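You operate a simulated robot arm through the tools that you are given. There is no shell and no other tool.

Carry out the task below with a simulated robot arm. There is one attempt and no reset: what you move stays moved.

## Task
Run the green pane forward to the blue stop, then two lanes inward.
Fine: use the rail panel, one run each way: pitches at 3, then at 2; stop down first, up again at the end.
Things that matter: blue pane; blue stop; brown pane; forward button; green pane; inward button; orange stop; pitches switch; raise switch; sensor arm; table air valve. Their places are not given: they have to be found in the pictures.

It is judged by the outcome, as a careful person would: the job done as asked, and still so three seconds after it is handed in. It fails if anything else is knocked over, pushed out of place, dropped, spilled or broken.

## Robot
A 7-joint arm with a two-finger parallel gripper, fixed in place. Base frame: the origin is at the foot of the arm, x ahead of it, y to its left, z up. Readings come in m, rad, newtons and seconds.
With the tool pointing down near the work surface it reaches from about 0.3 to 0.7 m from the base axis. Its first joint turns from -1.152 to 1.152 rad. Payload 1.57 kg.
The TCP is the grasp point between the finger pads, 0.03 m short of the fingertips. In the tool frame z runs along the fingers and y along their closing line. Largest opening 0.11 m; finger width 0.024, thickness 0.012; the body of the gripper, 0.048 by 0.112 m, starts 0.078 m behind the TCP.
Orientation is that of the tool frame in the base frame, as a unit quaternion [x, y, z, w]. With the fingers straight down and closing along the base's y, the tool's x points along the base's -x, its y along +y and its z along -z.

## Interface
- The arm moves only by the tool play_rows. Its argument "rows" is a list of rows, each a list of 7 numbers: the gripper command, from -1 (fully open) to 1 (shut), values between in proportion, then the shift along the tool's x, y, z in units of 250 mm (1.0 is 250 mm), then the turn, a rotation vector about the tool's x, y, z in units of 60 degrees (1.0 is 60 degrees). In form: [[jaw, tx, ty, tz, rx, ry, rz], ...]. A call has 1 to 20 rows; each row is the pose to reach, as a shift and turn from the pose commanded when the call began, along the tool's axes at that moment. A call with a number of a shift or a turn outside -1 to 1 is refused whole. Each row takes 0.2 s and may step no farther than 0.05 m and 0.15 rad from the row before; otherwise, or with a gripper value out of range, the whole call is refused. A pose out of reach is approached as far as the arm can. The call stops where the force on the tool passes 70 N (or 10 N more than at its start, if that is more) or the arm is blocked; 0.2 s more then pass. Each finger travels about 0.108 m/s and halts on what it meets, pressing with about 34 N; the grip force reading is that of the motor and also rises with nothing between the fingers. The clock runs only during rows and for 0.2 s after the last one: add rows that repeat a pose to give the fingers time. It gives the time, the measured TCP pose, the force on the tool (base axes), the opening and the grip force at its end, in the units of the frame above (readings bear some noise), with the torque about the TCP (base axes, N m) and any sound that the robot's microphone picked up.
- Cameras (640 x 400 px; columns grow to the right, rows downward): "scene" is fixed at [0.1741, -0.4038, 1.3998]; the picture's right is [0.68, -0.73, 0.00], its down [-0.45, -0.42, -0.79] and it looks along [0.58, 0.54, -0.62] (base axes); focal length 268 px, centre (320, 200). "wrist" rides on the gripper at [0.07, 0.016, -0.141] in the tool frame; the picture's right is [-0.23, 0.97, 0.00], its down [-0.86, -0.20, -0.48] and it looks along [-0.47, -0.11, 0.88] (tool axes); focal length 222 px, centre (320, 200).
- capture(camera): a new picture of that camera. No time passes.
- pixel_to_xyz(camera, pixels): for up to 12 pixels [column, row] of the newest picture of that camera ("zoom" is the newest enlarged one), the place [x, y, z] in the base frame of the surface seen there, good to about 0.003 m. No time passes.
- zoom(camera, box): a new picture of the part [left, top, right, bottom] of that camera's present view, enlarged. No time passes.
- hand_in(): hands the job in; it is judged then, once.

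Leave the gripper open and the arm clear of the work at the hand-in unless told otherwise.

The tools are called after ">>>" as a command line: name --pt "numbers of a row" for each row, then --argument value for the rest, lists and objects as JSON in quotes. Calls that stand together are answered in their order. play_rows: Moves the arm, as the interface text tells. Its arguments: {"type":"object","properties":{"rows":{"type":"array"}},"required":["rows"]} The other tools are called the same way: capture (camera) takes a picture; pixel_to_xyz (camera, pixels) gives the place of the surface under pixels of a picture; zoom (camera, box) takes an enlarged picture of a part of a camera's view; hand_in () hands the job in.

At the start:

```text
clock: 0.0
position: [0.346, -0.0905, 1.2177]
orientation: [0.001, 1.0, 0.0, 0.0]
contact_force: [-0.8, -0.9, -0.3]
wrist_torque: [0.0, 0.01, -0.03]
finger_gap: 0.1099
grasp_force: 0.0
```

scene: 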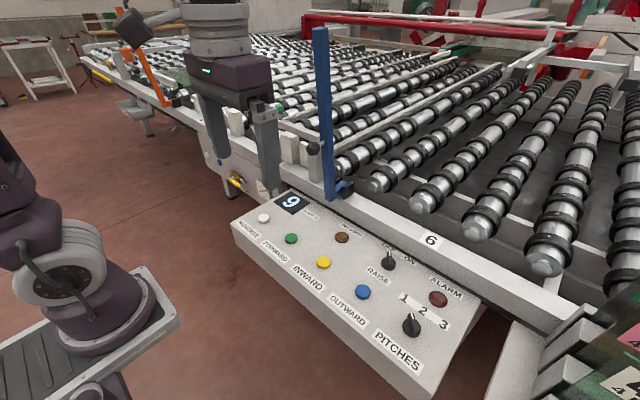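
wrist: 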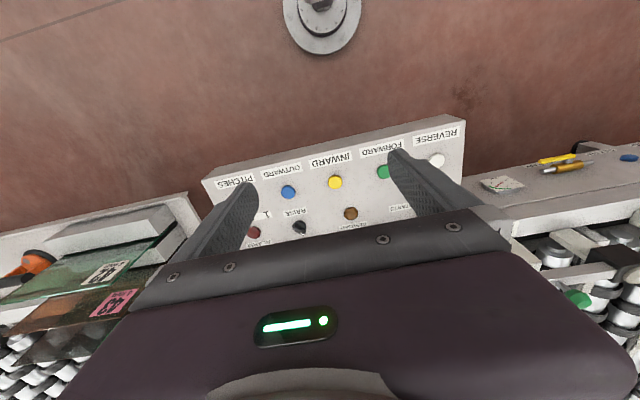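

I see a rail panel with buttons (white REVERSE, green FORWARD, yellow INWARD, blue OUTWARD), a RAISE switch, a PITCHES knob with 1/2/3, a display showing 9. I'll zoom in for details on the panel and the surroundings.

>>> zoom --camera "scene" --box '[230, 180, 470, 380]'

>>> zoom --camera "scene" --box '[70, 0, 350, 200]'

>>> zoom --camera "scene" --box '[480, 200, 640, 400]'

>>> zoom --camera "wrist" --box '[0, 100, 320, 300]'

>>> zoom --camera "wrist" --box '[400, 100, 640, 300]'

```text
2.00 times, centred on (350, 280) of scene
```

zoom: 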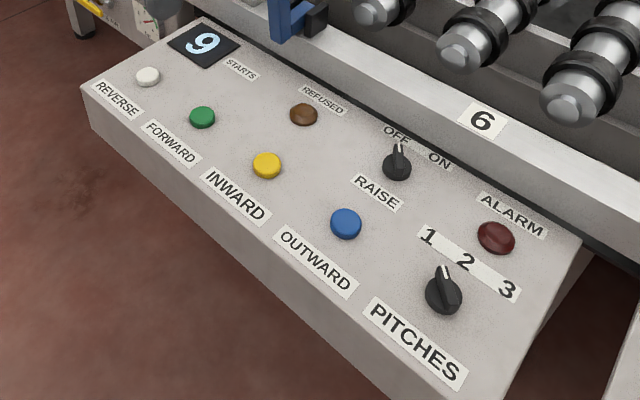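

```text
2.00 times, centred on (210, 100) of scene
```

zoom: 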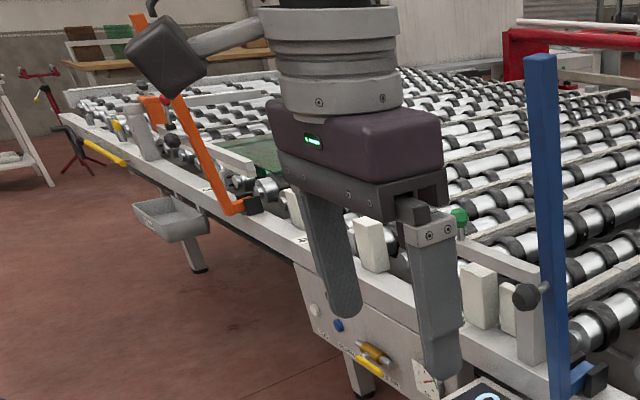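

```text
2.00 times, centred on (560, 300) of scene
```

zoom: 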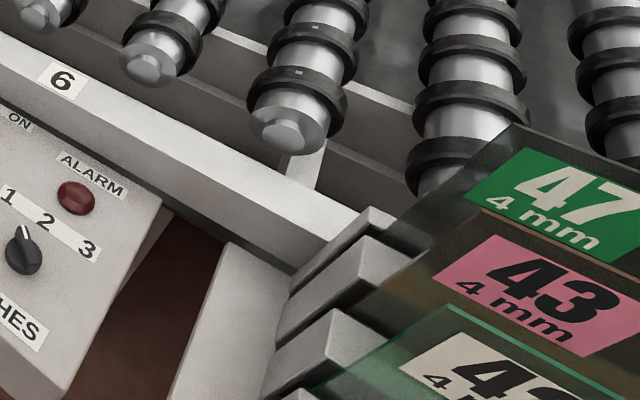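

```text
2.00 times, centred on (160, 200) of wrist
```

zoom: 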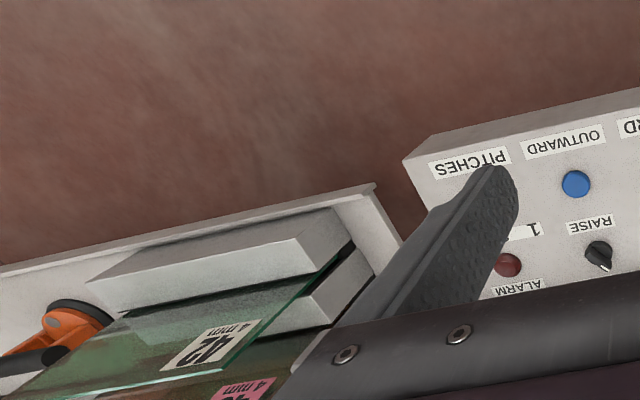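

```text
2.00 times, centred on (520, 200) of wrist
```

zoom: 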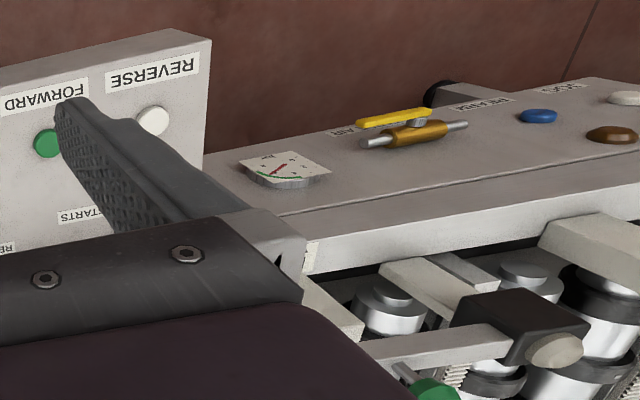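

Now I'll read 3-D positions of panel features and the other items from the scene picture.

>>> pixel_to_xyz --camera "scene" --pixels '[[264, 218], [291, 238], [323, 263], [363, 292], [342, 237], [389, 262], [438, 299], [411, 325], [292, 203], [430, 240], [440, 380], [235, 222]]'

>>> pixel_to_xyz --camera "scene" --pixels '[[320, 30], [328, 195], [345, 188], [313, 148], [238, 182], [150, 70], [190, 98], [265, 155], [270, 118], [299, 108], [233, 120], [152, 40]]'

>>> capture --camera "scene"

```text
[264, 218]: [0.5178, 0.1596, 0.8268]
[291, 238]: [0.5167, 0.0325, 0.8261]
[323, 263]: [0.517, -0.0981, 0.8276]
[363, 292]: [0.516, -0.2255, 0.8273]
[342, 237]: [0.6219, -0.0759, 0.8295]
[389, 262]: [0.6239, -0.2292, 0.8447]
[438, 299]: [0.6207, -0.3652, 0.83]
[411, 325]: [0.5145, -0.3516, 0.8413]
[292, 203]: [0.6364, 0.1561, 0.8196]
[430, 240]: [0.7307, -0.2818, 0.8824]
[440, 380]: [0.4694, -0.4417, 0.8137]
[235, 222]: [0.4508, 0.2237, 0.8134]
```

```text
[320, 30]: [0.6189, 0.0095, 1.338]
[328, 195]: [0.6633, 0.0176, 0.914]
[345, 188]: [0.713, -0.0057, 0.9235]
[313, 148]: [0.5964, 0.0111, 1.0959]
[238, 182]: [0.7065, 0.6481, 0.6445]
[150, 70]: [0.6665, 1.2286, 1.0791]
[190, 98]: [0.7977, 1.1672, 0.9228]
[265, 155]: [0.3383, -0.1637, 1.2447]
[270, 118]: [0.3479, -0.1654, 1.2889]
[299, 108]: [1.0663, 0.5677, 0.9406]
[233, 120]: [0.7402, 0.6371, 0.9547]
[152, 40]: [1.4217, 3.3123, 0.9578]
```

```text
taken
```

scene: 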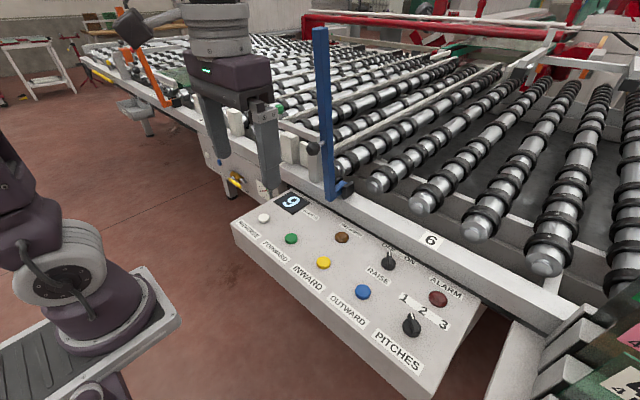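

The arm itself hides the pane and the region around the far stop. I'll move the hand sideways in +y (0.3 m, staying at x≈0.35, high up) to open up the view and then take pictures.

>>> play_rows --pt "-1 0 0.15 0 0 0 0" --pt "-1 0 0.3 0 0 0 0" --pt "-1 0 0.45 0 0 0 0" --pt "-1 0 0.6 0 0 0 0" --pt "-1 0 0.75 0 0 0 0" --pt "-1 0 0.9 0 0 0 0" --pt "-1 0 1.0 0 0 0 0"

>>> capture --camera "scene"

>>> capture --camera "wrist"

```text
clock: 1.6
position: [0.348, 0.1608, 1.2188]
orientation: [0.002, 1.0, -0.001, 0.0]
contact_force: [0.6, 1.1, -0.1]
wrist_torque: [-0.01, 0.01, 0.01]
finger_gap: 0.11
grasp_force: 0.1
```

```text
taken
```

scene: 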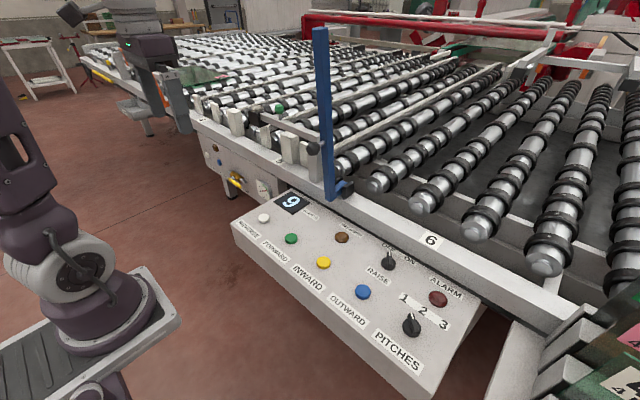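

```text
taken
```

wrist: 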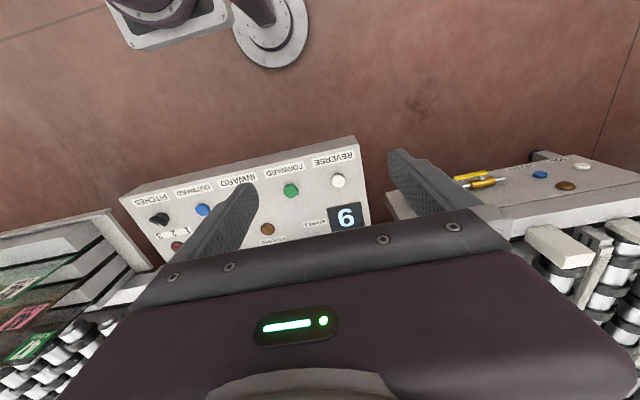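

Now I'll zoom on the area left of the blue stop (scene 80–350, 20–210) to find the pane, valve and sensor arm.

>>> zoom --camera "scene" --box '[180, 60, 360, 210]'

>>> zoom --camera "scene" --box '[70, 20, 260, 140]'

>>> zoom --camera "scene" --box '[200, 140, 320, 220]'

>>> zoom --camera "scene" --box '[280, 0, 640, 220]'

```text
2.67 times, centred on (270, 135) of scene
```

zoom: 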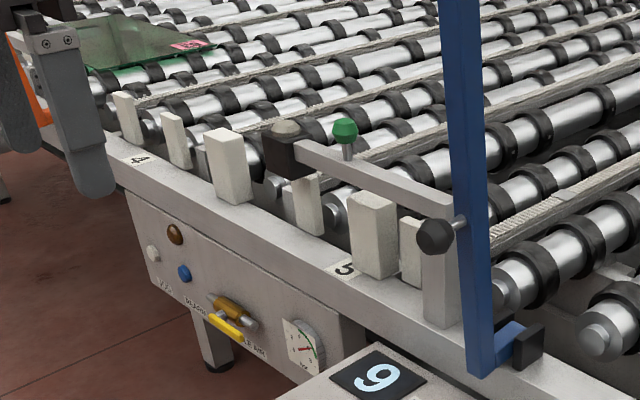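

```text
3.33 times, centred on (165, 80) of scene
```

zoom: 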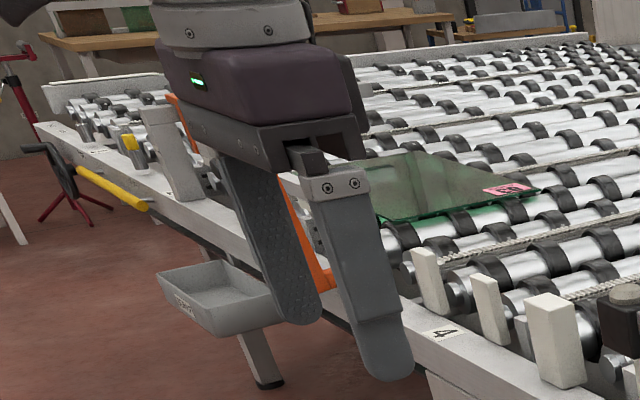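

```text
5.00 times, centred on (260, 180) of scene
```

zoom: 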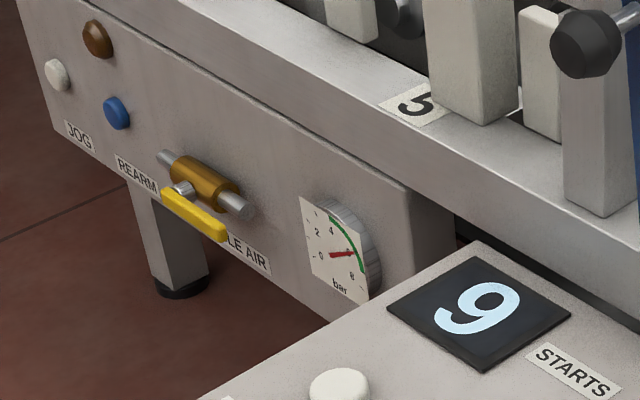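

```text
1.78 times, centred on (460, 110) of scene
```

zoom: 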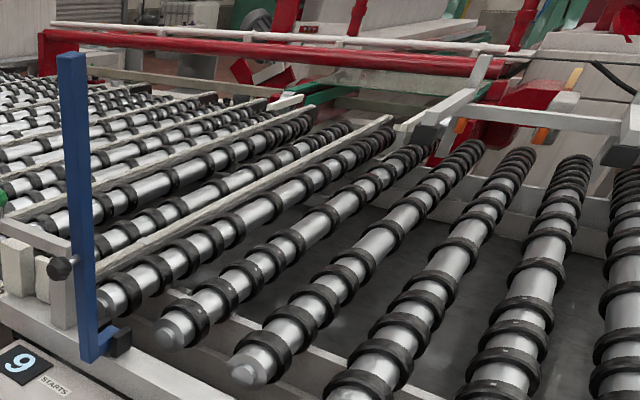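

I can see the green-glass pane at about scene (205,75), the "TABLE AIR" valve with yellow handle at (238,182), and a gauge at (263,187). I'll zoom closer on these, and on the stop's foot.

>>> zoom --camera "scene" --box '[225, 165, 285, 205]'

>>> zoom --camera "scene" --box '[300, 130, 370, 210]'

>>> zoom --camera "scene" --box '[180, 55, 260, 105]'

>>> zoom --camera "scene" --box '[245, 90, 335, 170]'

>>> zoom --camera "scene" --box '[540, 300, 640, 400]'

```text
10.00 times, centred on (255, 185) of scene
```

zoom: 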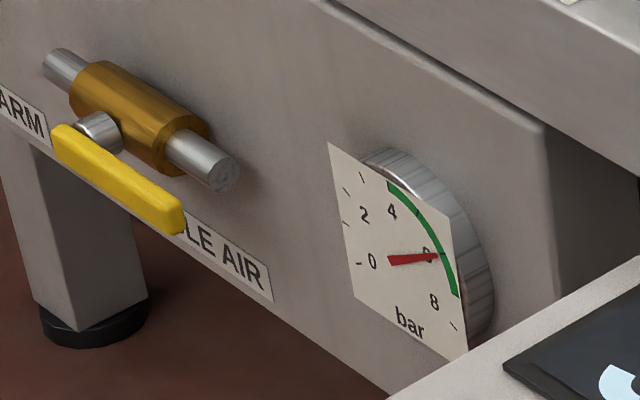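

```text
5.00 times, centred on (335, 170) of scene
```

zoom: 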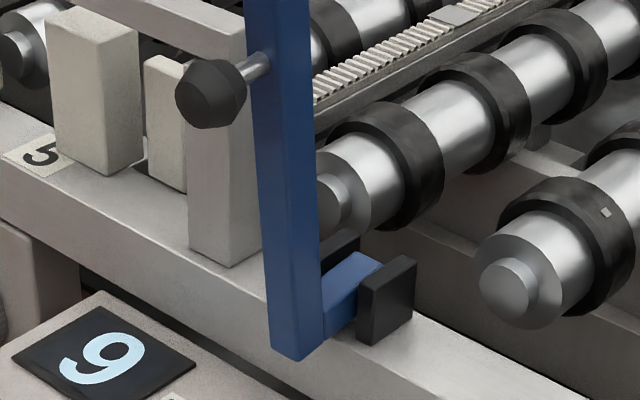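

```text
8.00 times, centred on (220, 80) of scene
```

zoom: 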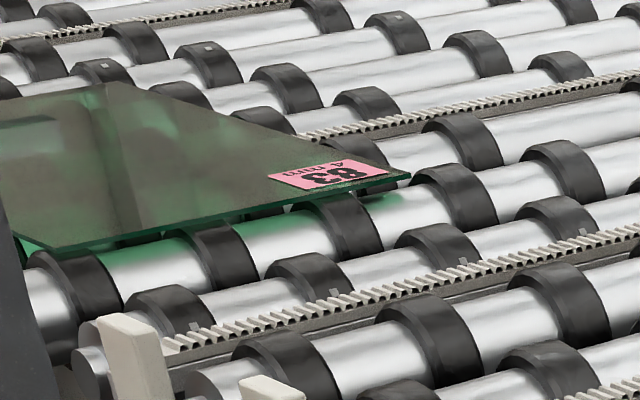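

```text
5.00 times, centred on (290, 130) of scene
```

zoom: 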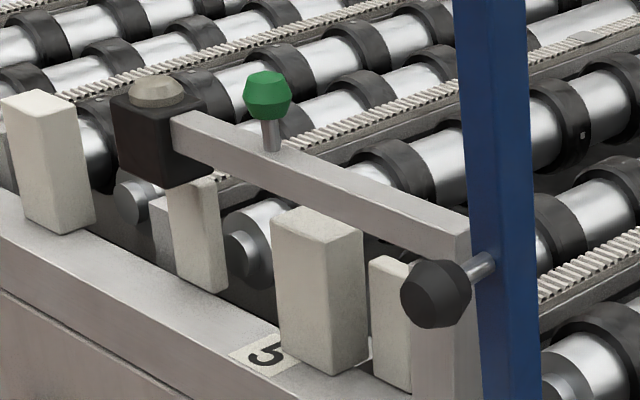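

```text
4.00 times, centred on (590, 350) of scene
```

zoom: 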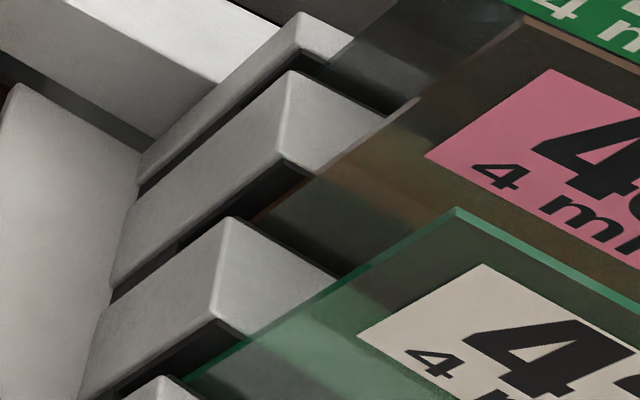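

The gauge reads ~6 bar (in the green), valve handle lies along the pipe (open). RAISE pointer looks at OFF, PITCHES pointer near 1. The blue stop is upright, hinged at its foot near scene (345,188), with a black knob at (313,148). I need a better view of the conveyor, so I'll raise the hand and tilt it to look along the table with the wrist camera, well clear of the stop.

>>> play_rows --pt "-1 -0.06 0 -0.06 0 -0.12 0" --pt "-1 -0.12 0 -0.12 0 -0.24 0" --pt "-1 -0.18 0 -0.18 0 -0.36 0" --pt "-1 -0.24 0 -0.24 0 -0.48 0" --pt "-1 -0.3 0 -0.3 0 -0.6 0" --pt "-1 -0.36 0 -0.36 0 -0.7 0" --pt "-1 -0.36 0 -0.36 0 -0.7 0"

>>> capture --camera "scene"

>>> capture --camera "wrist"

```text
clock: 3.2
position: [0.4358, 0.158, 1.307]
orientation: [0.0, 0.933, 0.0, 0.359]
contact_force: [0.6, -0.1, -1.0]
wrist_torque: [0.02, 0.0, 0.03]
finger_gap: 0.11
grasp_force: 0.1
```

```text
taken
```

scene: 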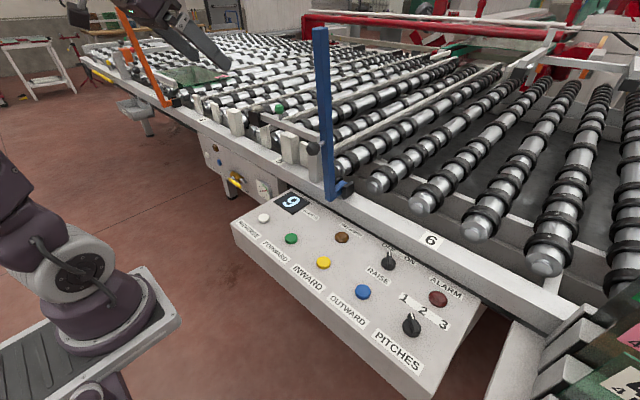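

```text
taken
```

wrist: 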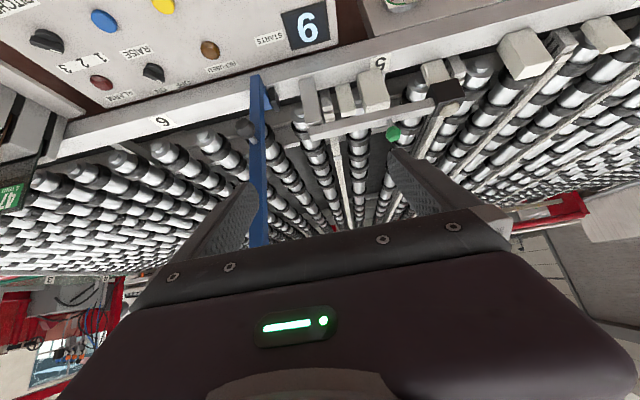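

Now the far side is less hidden in the scene view. I'll zoom in on the pane/orange stop region and the wrist view of the sensor arm.

>>> zoom --camera "scene" --box '[70, 20, 260, 140]'

>>> zoom --camera "scene" --box '[150, 50, 260, 120]'

>>> zoom --camera "wrist" --box '[220, 20, 520, 200]'

>>> zoom --camera "wrist" --box '[0, 60, 260, 240]'

>>> pixel_to_xyz --camera "scene" --pixels '[[155, 75], [195, 85], [227, 77], [205, 72], [170, 103], [127, 25], [195, 108], [214, 110], [236, 122], [255, 135], [279, 108], [268, 118]]'

```text
3.33 times, centred on (165, 80) of scene
```

zoom: 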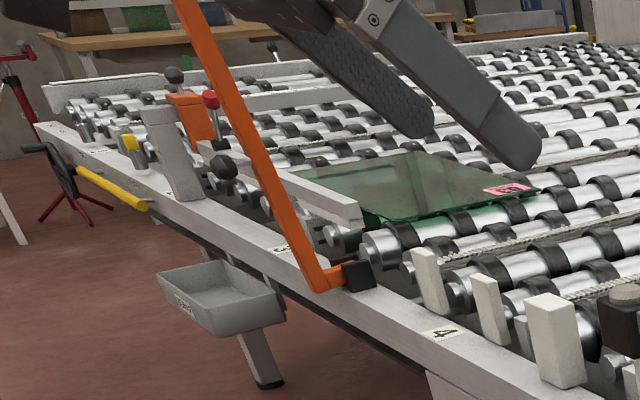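

```text
5.71 times, centred on (205, 85) of scene
```

zoom: 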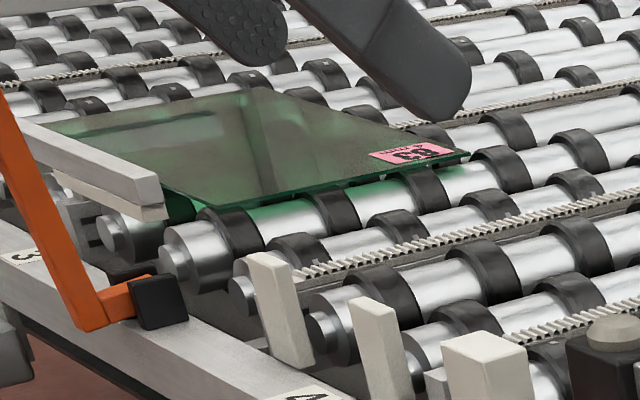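

```text
2.13 times, centred on (370, 110) of wrist
```

zoom: 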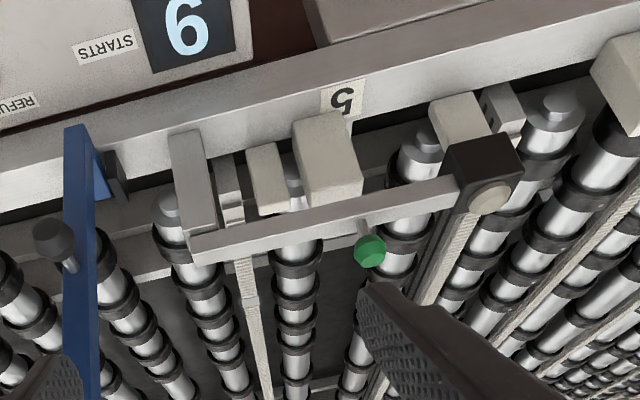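

```text
2.22 times, centred on (130, 150) of wrist
```

zoom: 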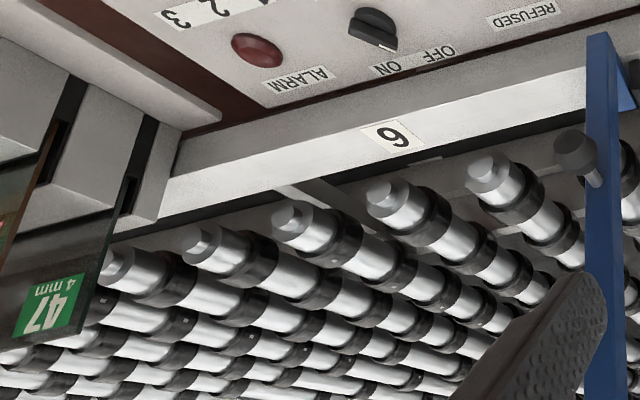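

```text
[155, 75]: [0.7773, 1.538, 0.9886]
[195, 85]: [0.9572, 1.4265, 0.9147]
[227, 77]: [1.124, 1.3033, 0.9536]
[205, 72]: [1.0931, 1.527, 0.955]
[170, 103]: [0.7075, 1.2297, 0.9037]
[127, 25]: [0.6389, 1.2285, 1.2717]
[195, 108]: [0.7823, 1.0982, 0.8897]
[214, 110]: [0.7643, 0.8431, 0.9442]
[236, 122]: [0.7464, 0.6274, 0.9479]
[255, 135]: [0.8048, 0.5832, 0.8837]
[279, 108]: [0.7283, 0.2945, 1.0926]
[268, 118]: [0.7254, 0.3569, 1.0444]
```

There are upright blue and orange stops, a sensor arm with a green-tipped handle near the blue stop, and the green pane just past the orange stop. I'll measure the sensor arm, its post, the stop's geometry and pane corners.

>>> pixel_to_xyz --camera "scene" --pixels '[[313, 170], [308, 130], [290, 122], [274, 133], [276, 112], [321, 100], [326, 150], [330, 190], [338, 190], [352, 187], [343, 178], [312, 148]]'

>>> pixel_to_xyz --camera "wrist" --pixels '[[245, 128], [253, 132], [258, 100], [262, 160], [266, 95], [274, 102], [305, 90], [315, 130], [400, 112], [440, 92], [391, 132], [450, 110]]'

>>> zoom --camera "wrist" --box '[220, 60, 320, 180]'

>>> zoom --camera "wrist" --box '[0, 0, 280, 120]'

```text
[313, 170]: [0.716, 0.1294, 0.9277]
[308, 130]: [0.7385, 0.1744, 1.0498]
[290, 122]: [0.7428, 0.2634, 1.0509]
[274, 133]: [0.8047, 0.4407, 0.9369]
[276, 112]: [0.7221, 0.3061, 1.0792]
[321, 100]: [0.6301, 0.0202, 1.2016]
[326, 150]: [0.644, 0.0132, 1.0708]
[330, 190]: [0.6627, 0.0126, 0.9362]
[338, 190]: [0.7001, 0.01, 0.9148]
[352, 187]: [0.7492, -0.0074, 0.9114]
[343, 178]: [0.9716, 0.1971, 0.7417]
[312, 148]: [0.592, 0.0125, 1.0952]
```

```text
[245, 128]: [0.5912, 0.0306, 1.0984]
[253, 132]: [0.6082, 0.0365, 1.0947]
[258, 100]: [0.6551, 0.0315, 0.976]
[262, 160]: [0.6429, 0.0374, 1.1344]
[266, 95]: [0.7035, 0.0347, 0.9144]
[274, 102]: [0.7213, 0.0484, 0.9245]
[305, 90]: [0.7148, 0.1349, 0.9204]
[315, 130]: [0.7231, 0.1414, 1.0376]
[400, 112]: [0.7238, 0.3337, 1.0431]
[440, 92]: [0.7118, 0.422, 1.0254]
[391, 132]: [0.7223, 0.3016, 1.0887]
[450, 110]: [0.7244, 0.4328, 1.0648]
```

```text
3.33 times, centred on (270, 120) of wrist
```

zoom: 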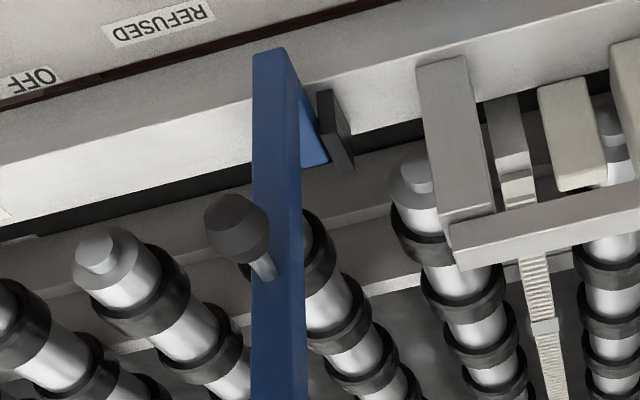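

```text
2.29 times, centred on (140, 60) of wrist
```

zoom: 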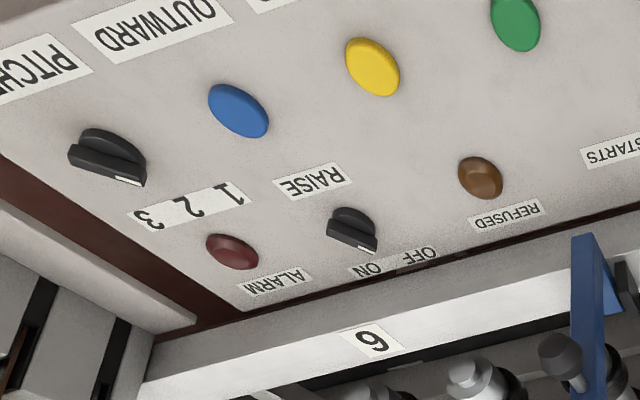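

Before touching anything I want a straight-down look at the panel switches. I'll un-tilt the hand and move it to the −y side at x≈0.40 (clear of the blue stop, which is at x 0.62–0.66, y≈0.02).

>>> play_rows --pt "-1 0.02 -0.16 -0.018 0 0.117 0" --pt "-1 0.04 -0.32 -0.036 0 0.234 0" --pt "-1 0.06 -0.48 -0.054 0 0.351 0" --pt "-1 0.08 -0.64 -0.071 0 0.468 0" --pt "-1 0.1 -0.8 -0.089 0 0.585 0" --pt "-1 0.119 -0.96 -0.107 0 0.7 0" --pt "-1 0.119 -0.96 -0.107 0 0.7 0"

```text
clock: 4.8
position: [0.3969, -0.0796, 1.307]
orientation: [0.0, 1.0, 0.0, -0.001]
contact_force: [0.3, -0.7, 0.1]
wrist_torque: [-0.02, -0.02, -0.01]
finger_gap: 0.1102
grasp_force: 0.0
```

Clear. Next, over to above the RAISE/PITCHES side of the panel at about (0.55, −0.30, 1.16) for a downward look.

>>> play_rows --pt "-1 -0.075 -0.11 0.075 0 0 0" --pt "-1 -0.15 -0.22 0.15 0 0 0" --pt "-1 -0.225 -0.33 0.225 0 0 0" --pt "-1 -0.3 -0.44 0.3 0 0 0" --pt "-1 -0.375 -0.55 0.375 0 0 0" --pt "-1 -0.45 -0.66 0.45 0 0 0" --pt "-1 -0.525 -0.77 0.525 0 0 0" --pt "-1 -0.6 -0.88 0.6 0 0 0" --pt "-1 -0.6 -0.88 0.6 0 0 0"

>>> capture --camera "wrist"

>>> capture --camera "scene"

```text
clock: 6.8
position: [0.5339, -0.2968, 1.155]
orientation: [0.001, 1.0, 0.0, 0.001]
contact_force: [0.7, -0.4, -1.1]
wrist_torque: [0.01, -0.02, -0.02]
finger_gap: 0.1098
grasp_force: 0.1
out of reach, approached as far as the arm can: row 8, 9
```

```text
taken
```

wrist: 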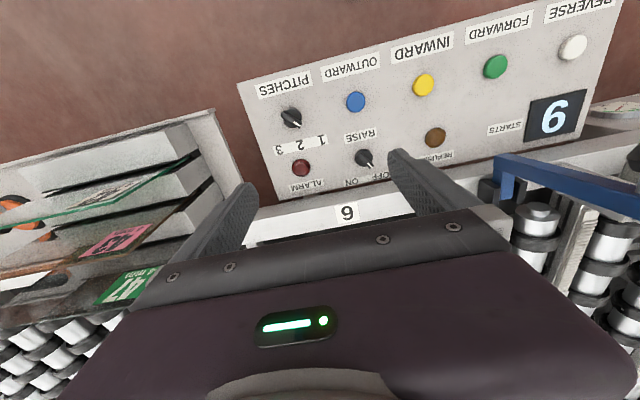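

```text
taken
```

scene: 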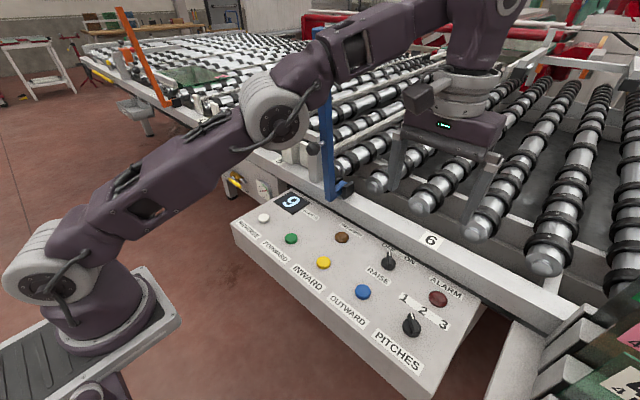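

Now zoom on the switches from above.

>>> zoom --camera "wrist" --box '[240, 60, 440, 200]'

>>> zoom --camera "wrist" --box '[265, 90, 345, 160]'

>>> zoom --camera "wrist" --box '[330, 120, 410, 195]'

>>> pixel_to_xyz --camera "wrist" --pixels '[[291, 117], [298, 123], [322, 140], [300, 145], [279, 150], [364, 157], [370, 163], [351, 182], [378, 174], [360, 135], [302, 167], [435, 137]]'

>>> pixel_to_xyz --camera "wrist" --pixels '[[356, 101], [423, 84], [495, 66], [573, 46], [555, 116], [347, 212], [630, 160], [590, 180], [490, 190], [280, 100], [250, 95], [300, 190]]'

```text
2.86 times, centred on (340, 130) of wrist
```

zoom: 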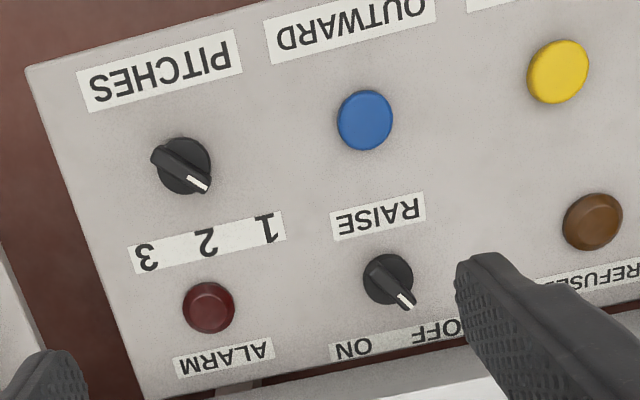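

```text
5.71 times, centred on (305, 125) of wrist
```

zoom: 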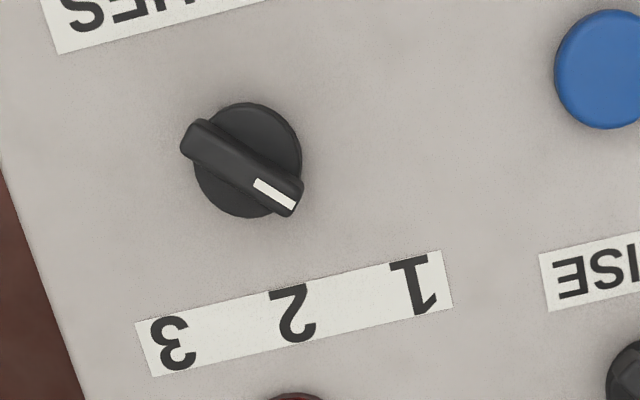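

```text
5.33 times, centred on (370, 158) of wrist
```

zoom: 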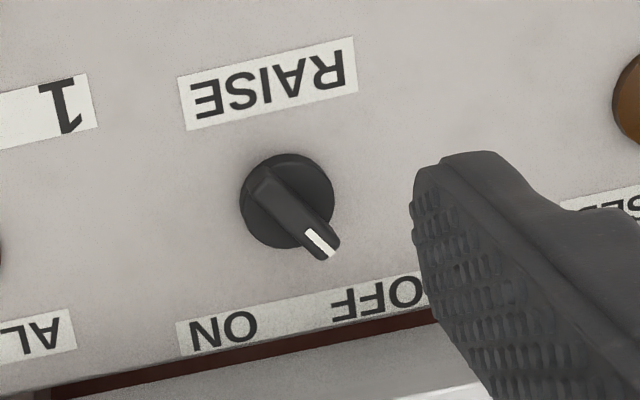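

```text
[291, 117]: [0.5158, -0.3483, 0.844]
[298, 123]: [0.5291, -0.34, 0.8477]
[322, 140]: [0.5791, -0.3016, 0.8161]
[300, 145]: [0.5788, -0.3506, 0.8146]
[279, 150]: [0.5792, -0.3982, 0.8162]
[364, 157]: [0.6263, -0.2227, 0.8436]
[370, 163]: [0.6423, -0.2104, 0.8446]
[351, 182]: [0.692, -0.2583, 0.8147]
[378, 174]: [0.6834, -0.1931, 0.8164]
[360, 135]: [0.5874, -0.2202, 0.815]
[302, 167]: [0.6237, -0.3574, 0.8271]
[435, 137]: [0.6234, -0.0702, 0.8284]
```

```text
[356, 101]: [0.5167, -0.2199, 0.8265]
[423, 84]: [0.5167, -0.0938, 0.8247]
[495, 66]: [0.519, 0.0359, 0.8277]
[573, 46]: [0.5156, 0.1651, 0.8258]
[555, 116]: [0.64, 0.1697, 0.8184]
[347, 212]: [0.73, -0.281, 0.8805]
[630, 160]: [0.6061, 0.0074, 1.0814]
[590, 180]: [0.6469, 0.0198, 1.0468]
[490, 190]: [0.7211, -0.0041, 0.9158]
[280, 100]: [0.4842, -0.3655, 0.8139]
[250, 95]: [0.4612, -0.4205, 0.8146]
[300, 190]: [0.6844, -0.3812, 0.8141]
```

RAISE points at OFF and PITCHES at 1, as confirmed from above. Before planning the stop swing I need to know the arm's shoulder height for reach and the panel/stop shapes, so I'll query some points on the arm base and the rail labels.

>>> pixel_to_xyz --camera "scene" --pixels '[[120, 305], [60, 285], [30, 260], [150, 200], [270, 110], [350, 50], [470, 90], [460, 20], [166, 320], [30, 380], [450, 130], [420, 180]]'

>>> zoom --camera "wrist" --box '[470, 100, 640, 230]'

>>> zoom --camera "scene" --box '[80, 0, 320, 130]'

```text
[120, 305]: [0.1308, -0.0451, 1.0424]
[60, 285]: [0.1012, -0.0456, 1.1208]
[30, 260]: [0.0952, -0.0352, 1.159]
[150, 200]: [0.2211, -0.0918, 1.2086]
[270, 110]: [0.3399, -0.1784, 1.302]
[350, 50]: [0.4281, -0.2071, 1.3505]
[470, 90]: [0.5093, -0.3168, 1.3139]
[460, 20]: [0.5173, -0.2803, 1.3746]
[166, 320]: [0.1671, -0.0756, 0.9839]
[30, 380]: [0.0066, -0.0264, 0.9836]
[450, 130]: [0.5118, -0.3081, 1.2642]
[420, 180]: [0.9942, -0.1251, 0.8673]
```

```text
3.08 times, centred on (555, 165) of wrist
```

zoom: 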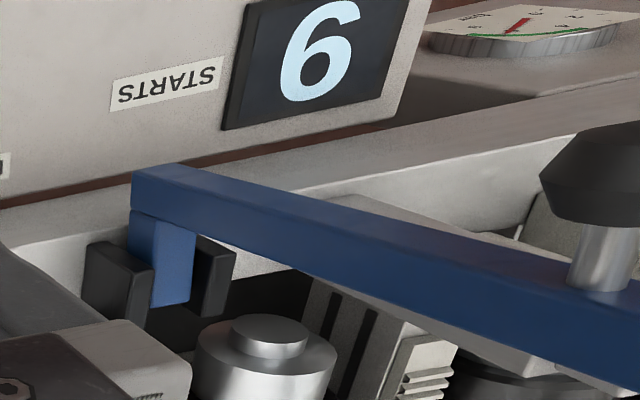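

```text
2.67 times, centred on (200, 65) of scene
```

zoom: 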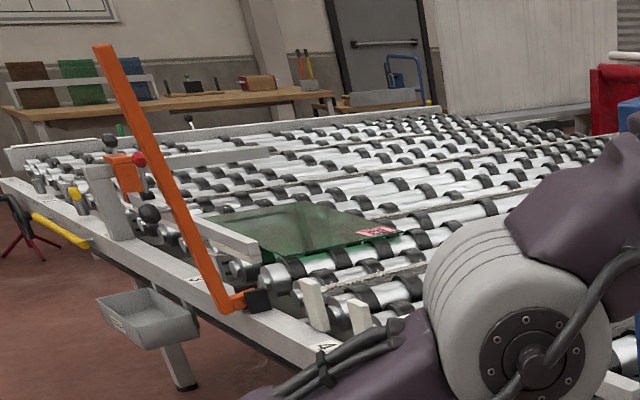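

The arm's shoulder is near z≈1.15. I'll re-zoom the stop's hinge from the wrist view and measure it precisely, to know the pivot.

>>> zoom --camera "wrist" --box '[470, 100, 640, 230]'

>>> pixel_to_xyz --camera "zoom" --pixels '[[145, 190], [185, 180], [160, 230], [170, 290], [110, 280], [140, 310], [225, 265], [195, 250], [600, 190], [600, 150], [600, 280], [620, 300]]'

```text
3.08 times, centred on (555, 165) of wrist
```

zoom: 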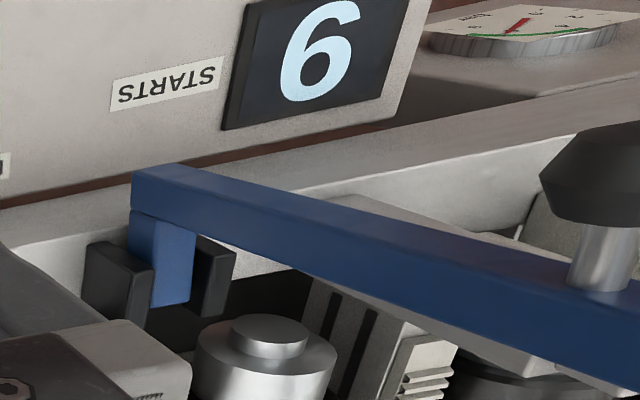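

```text
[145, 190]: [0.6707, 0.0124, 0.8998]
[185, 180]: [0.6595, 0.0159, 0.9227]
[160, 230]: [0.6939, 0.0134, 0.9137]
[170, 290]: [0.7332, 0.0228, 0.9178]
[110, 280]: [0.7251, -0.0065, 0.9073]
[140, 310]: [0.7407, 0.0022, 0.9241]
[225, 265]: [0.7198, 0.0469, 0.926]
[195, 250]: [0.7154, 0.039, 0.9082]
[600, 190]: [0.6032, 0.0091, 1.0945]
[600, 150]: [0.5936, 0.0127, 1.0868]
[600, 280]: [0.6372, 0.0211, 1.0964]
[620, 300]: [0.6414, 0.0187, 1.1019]
```

Hinge pivot ≈ (0.73, 0.02, 0.912); knob ≈ (0.592, 0.021, 1.096). Plan: grasp the knob with fingers closing along y, and swing the stop over in an arc toward +x. First retreat to about (0.40, −0.10, 1.25).

>>> play_rows --pt "-1 0.094 0.133 -0.067 0 0 0" --pt "-1 0.187 0.267 -0.133 0 0 0" --pt "-1 0.28 0.4 -0.2 0 0 0" --pt "-1 0.374 0.533 -0.267 0 0 0" --pt "-1 0.467 0.667 -0.333 0 0 0" --pt "-1 0.56 0.8 -0.4 0 0 0" --pt "-1 0.56 0.8 -0.4 0 0 0"

```text
clock: 8.4
position: [0.3945, -0.0956, 1.2573]
orientation: [0.0, 1.0, 0.0, -0.001]
contact_force: [-0.2, 0.2, 0.8]
wrist_torque: [0.02, -0.03, -0.01]
finger_gap: 0.1099
grasp_force: 0.2
```

Now tilt the hand 60° forward while moving to a pre-grasp point (0.47, 0.02, 1.165) in front of the knob.

>>> play_rows --pt "-1 -0.038 0.058 0.046 0 -0.125 0" --pt "-1 -0.076 0.117 0.092 0 -0.25 0" --pt "-1 -0.113 0.175 0.138 0 -0.375 0" --pt "-1 -0.151 0.233 0.185 0 -0.5 0" --pt "-1 -0.189 0.291 0.231 0 -0.625 0" --pt "-1 -0.227 0.35 0.277 0 -0.75 0" --pt "-1 -0.264 0.408 0.323 0 -0.875 0" --pt "-1 -0.302 0.466 0.369 0 -1.0 0" --pt "-1 -0.302 0.466 0.369 0 -1.0 0"

>>> capture --camera "wrist"

>>> capture --camera "scene"

```text
clock: 10.4
position: [0.4698, 0.0211, 1.1646]
orientation: [0.001, 0.866, -0.001, 0.5]
contact_force: [0.4, -0.6, 0.7]
wrist_torque: [0.0, -0.02, -0.05]
finger_gap: 0.1098
grasp_force: 0.1
```

```text
taken
```

wrist: 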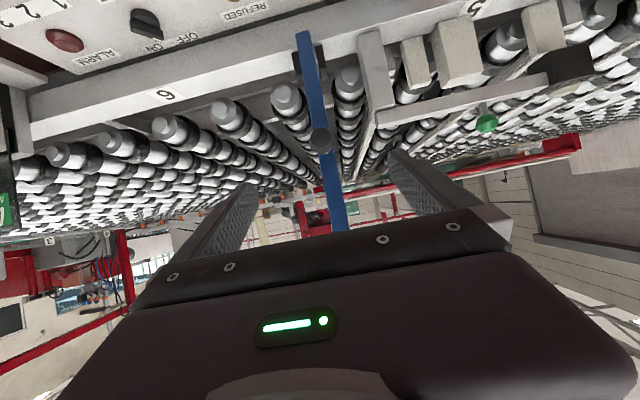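

```text
taken
```

scene: 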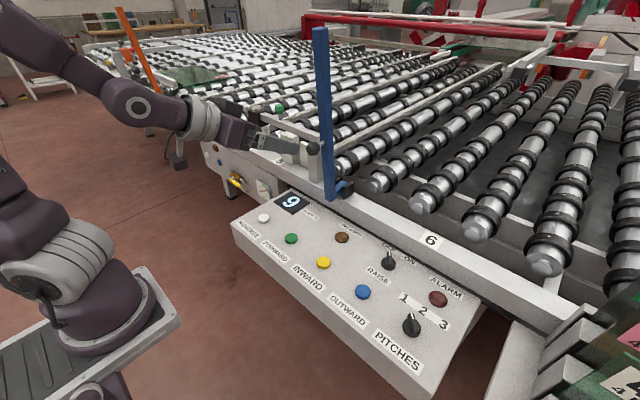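

Reached the pre-grasp. I'll measure the knob (wrist pixel ~(320,140)) and the bar and look around the table for the other panes in this clear view.

>>> pixel_to_xyz --camera "wrist" --pixels '[[320, 140], [313, 137], [327, 137], [320, 130], [320, 148], [305, 50], [312, 100], [330, 190], [336, 215], [318, 60]]'

>>> zoom --camera "wrist" --box '[260, 20, 400, 220]'

>>> zoom --camera "wrist" --box '[340, 0, 640, 180]'

>>> zoom --camera "wrist" --box '[0, 80, 260, 260]'

>>> zoom --camera "scene" --box '[120, 20, 340, 160]'

```text
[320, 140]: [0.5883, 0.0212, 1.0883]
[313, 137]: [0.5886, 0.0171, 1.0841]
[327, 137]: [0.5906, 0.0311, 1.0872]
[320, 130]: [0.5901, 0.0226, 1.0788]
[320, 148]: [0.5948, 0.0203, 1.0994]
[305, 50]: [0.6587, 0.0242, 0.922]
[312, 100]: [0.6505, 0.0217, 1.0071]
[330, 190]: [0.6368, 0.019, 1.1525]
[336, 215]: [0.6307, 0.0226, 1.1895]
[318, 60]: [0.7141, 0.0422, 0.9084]
```

```text
2.00 times, centred on (330, 120) of wrist
```

zoom: 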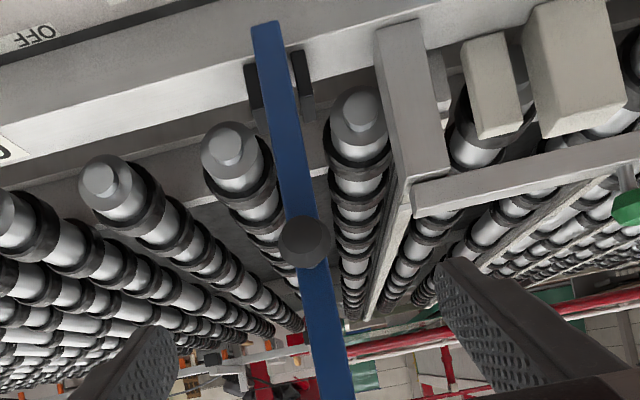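

```text
2.13 times, centred on (490, 90) of wrist
```

zoom: 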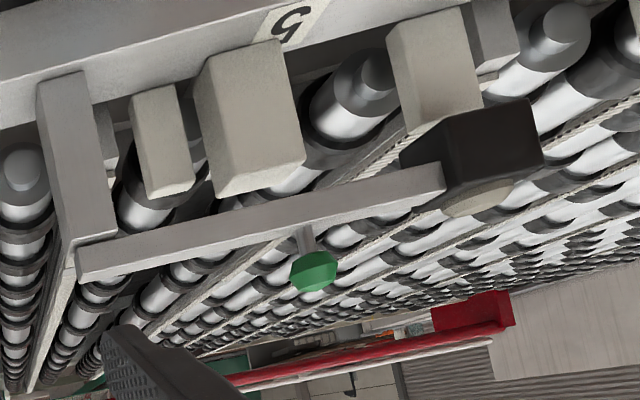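

```text
2.22 times, centred on (130, 170) of wrist
```

zoom: 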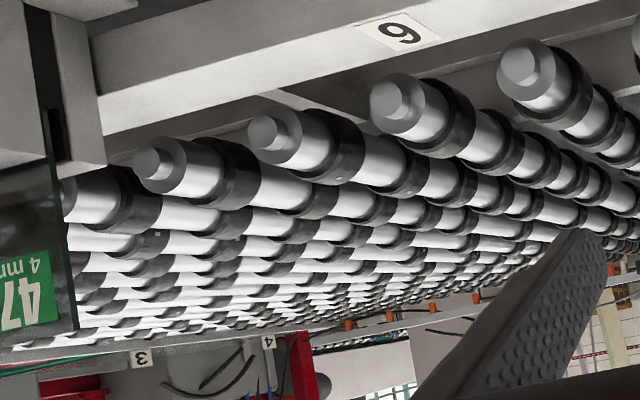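

```text
2.86 times, centred on (230, 90) of scene
```

zoom: 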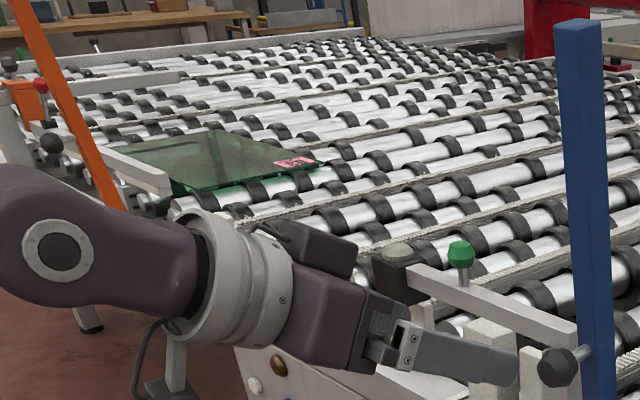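

Knob centre ≈ (0.60, 0.021, 1.09). I'll advance 0.15 m along the finger direction with open fingers to straddle the knob, then check before closing.

>>> play_rows --pt "-1 0 0 0.12 0 0 0" --pt "-1 0 0 0.24 0 0 0" --pt "-1 0 0 0.36 0 0 0" --pt "-1 0 0 0.48 0 0 0" --pt "-1 0 0 0.6 0 0 0" --pt "-1 0 0 0.6 0 0 0"

>>> capture --camera "wrist"

>>> zoom --camera "scene" --box '[240, 100, 380, 200]'

```text
clock: 11.8
position: [0.5979, 0.0237, 1.0904]
orientation: [0.001, 0.866, -0.001, 0.5]
contact_force: [0.2, -0.3, 0.5]
wrist_torque: [0.0, -0.01, 0.02]
finger_gap: 0.11
grasp_force: 0.1
```

```text
taken
```

wrist: 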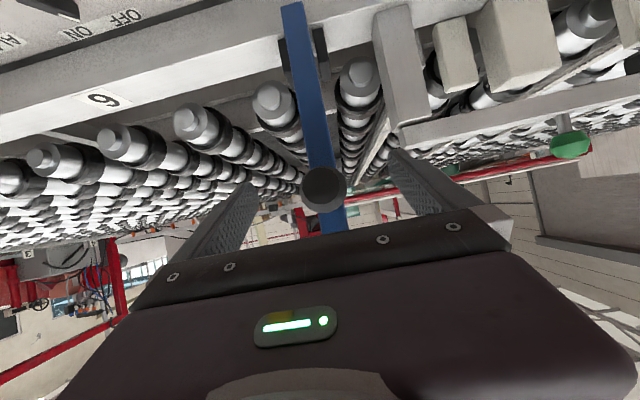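

```text
4.00 times, centred on (310, 150) of scene
```

zoom: 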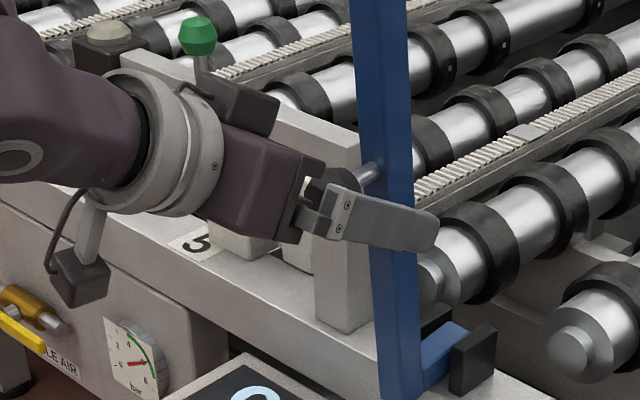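

The knob sits centred between the pads (wrist pixel (323,188)). Close the fingers on it.

>>> play_rows --pt "0.3 0 0 0 0 0 0" --pt "0.6 0 0 0 0 0 0" --pt "1 0 0 0 0 0 0" --pt "1 0 0 0 0 0 0" --pt "1 0 0 0 0 0 0"

>>> capture --camera "wrist"

```text
clock: 13.0
position: [0.5988, 0.0258, 1.09]
orientation: [-0.001, 0.866, 0.001, 0.501]
contact_force: [4.2, 19.8, -1.6]
wrist_torque: [0.11, 0.0, 0.23]
finger_gap: 0.0352
grasp_force: 41.9
```

```text
taken
```

wrist: 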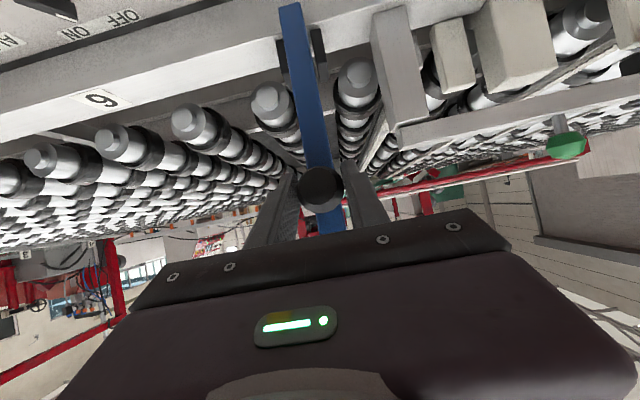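

Gripped (gap 0.035), but 20 N sideways says the knob is a few mm to +y of my commanded centre. I'll ease +3 mm in y and read again.

>>> play_rows --pt "1 0 0.012 0 0 0 0" --pt "1 0 0.012 0 0 0 0"

```text
clock: 13.6
position: [0.5978, 0.0249, 1.0898]
orientation: [0.001, 0.865, -0.001, 0.501]
contact_force: [-12.7, 11.5, 11.6]
wrist_torque: [-0.07, 0.38, 0.02]
finger_gap: 0.0353
grasp_force: 42.5
```

Forces changed a bit; hold for a moment to see if it settles.

>>> play_rows --pt "1 0 0.008 0 0 0 0" --pt "1 0 0.008 0 0 0 0" --pt "1 0 0.008 0 0 0 0"

```text
clock: 14.4
position: [0.5978, 0.0245, 1.0896]
orientation: [0.002, 0.865, -0.002, 0.501]
contact_force: [-7.9, -6.8, 13.2]
wrist_torque: [-0.16, -0.28, -0.17]
finger_gap: 0.0352
grasp_force: 42.4
```

Steady. Now start swinging the stop: first 8° of arc about the pivot (0.73, 0.912), to test the feel.

>>> play_rows --pt "1 -0.0276 0 0.0131 0 0 0" --pt "1 -0.0553 0 0.0262 0 0 0" --pt "1 -0.0823 0 0.0413 0 0 0" --pt "1 -0.1093 0 0.0565 0 0 0" --pt "1 -0.1093 0 0.0565 0 0 0"

>>> capture --camera "wrist"

>>> capture --camera "scene"

```text
clock: 15.6
position: [0.6244, 0.0259, 1.1058]
orientation: [0.001, 0.867, 0.0, 0.499]
contact_force: [2.7, -18.4, -21.1]
wrist_torque: [0.02, 1.09, -0.07]
finger_gap: 0.0352
grasp_force: 42.3
```

```text
taken
```

wrist: 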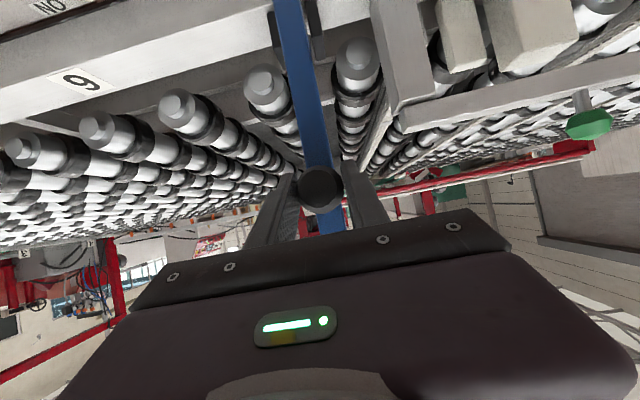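

```text
taken
```

scene: 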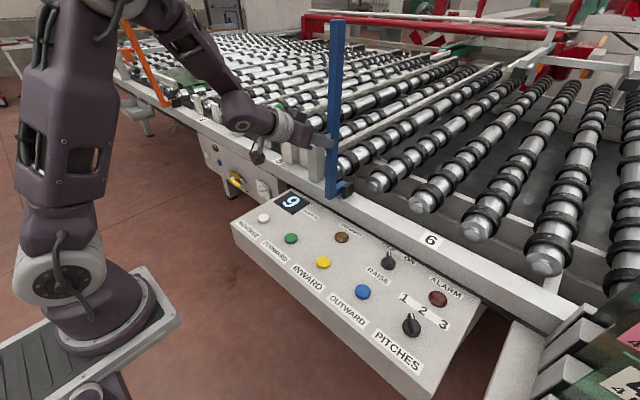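

The stop swings with the hand (bar now past vertical in the scene view). Continue the arc by 20° more, with −1 mm in y to relax the side force.

>>> play_rows --pt "1 -0.0515 -0.004 0.034 0 0 0" --pt "1 -0.1003 -0.004 0.0714 0 0 0" --pt "1 -0.1465 -0.004 0.1122 0 0 0" --pt "1 -0.19 -0.004 0.1563 0 0 0" --pt "1 -0.2299 -0.004 0.203 0 0 0" --pt "1 -0.2299 -0.004 0.203 0 0 0"

>>> capture --camera "scene"

>>> capture --camera "wrist"

```text
clock: 17.0
position: [0.6982, 0.0257, 1.1312]
orientation: [0.001, 0.865, -0.001, 0.502]
contact_force: [-4.7, -12.0, 6.4]
wrist_torque: [-0.05, 0.99, 0.15]
finger_gap: 0.0353
grasp_force: 42.1
```

```text
taken
```

scene: 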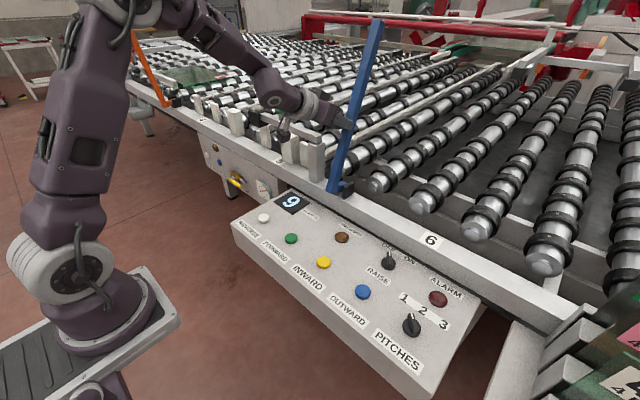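

```text
taken
```

wrist: 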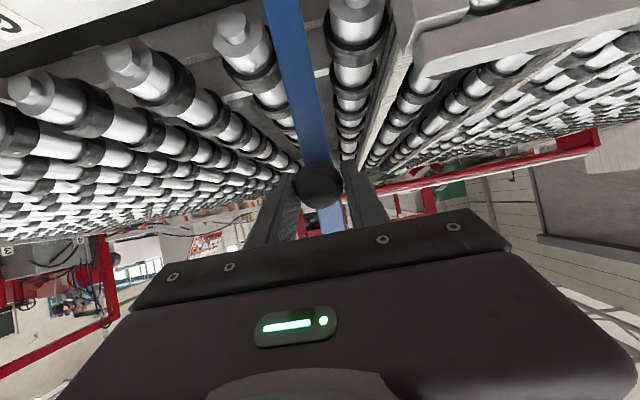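

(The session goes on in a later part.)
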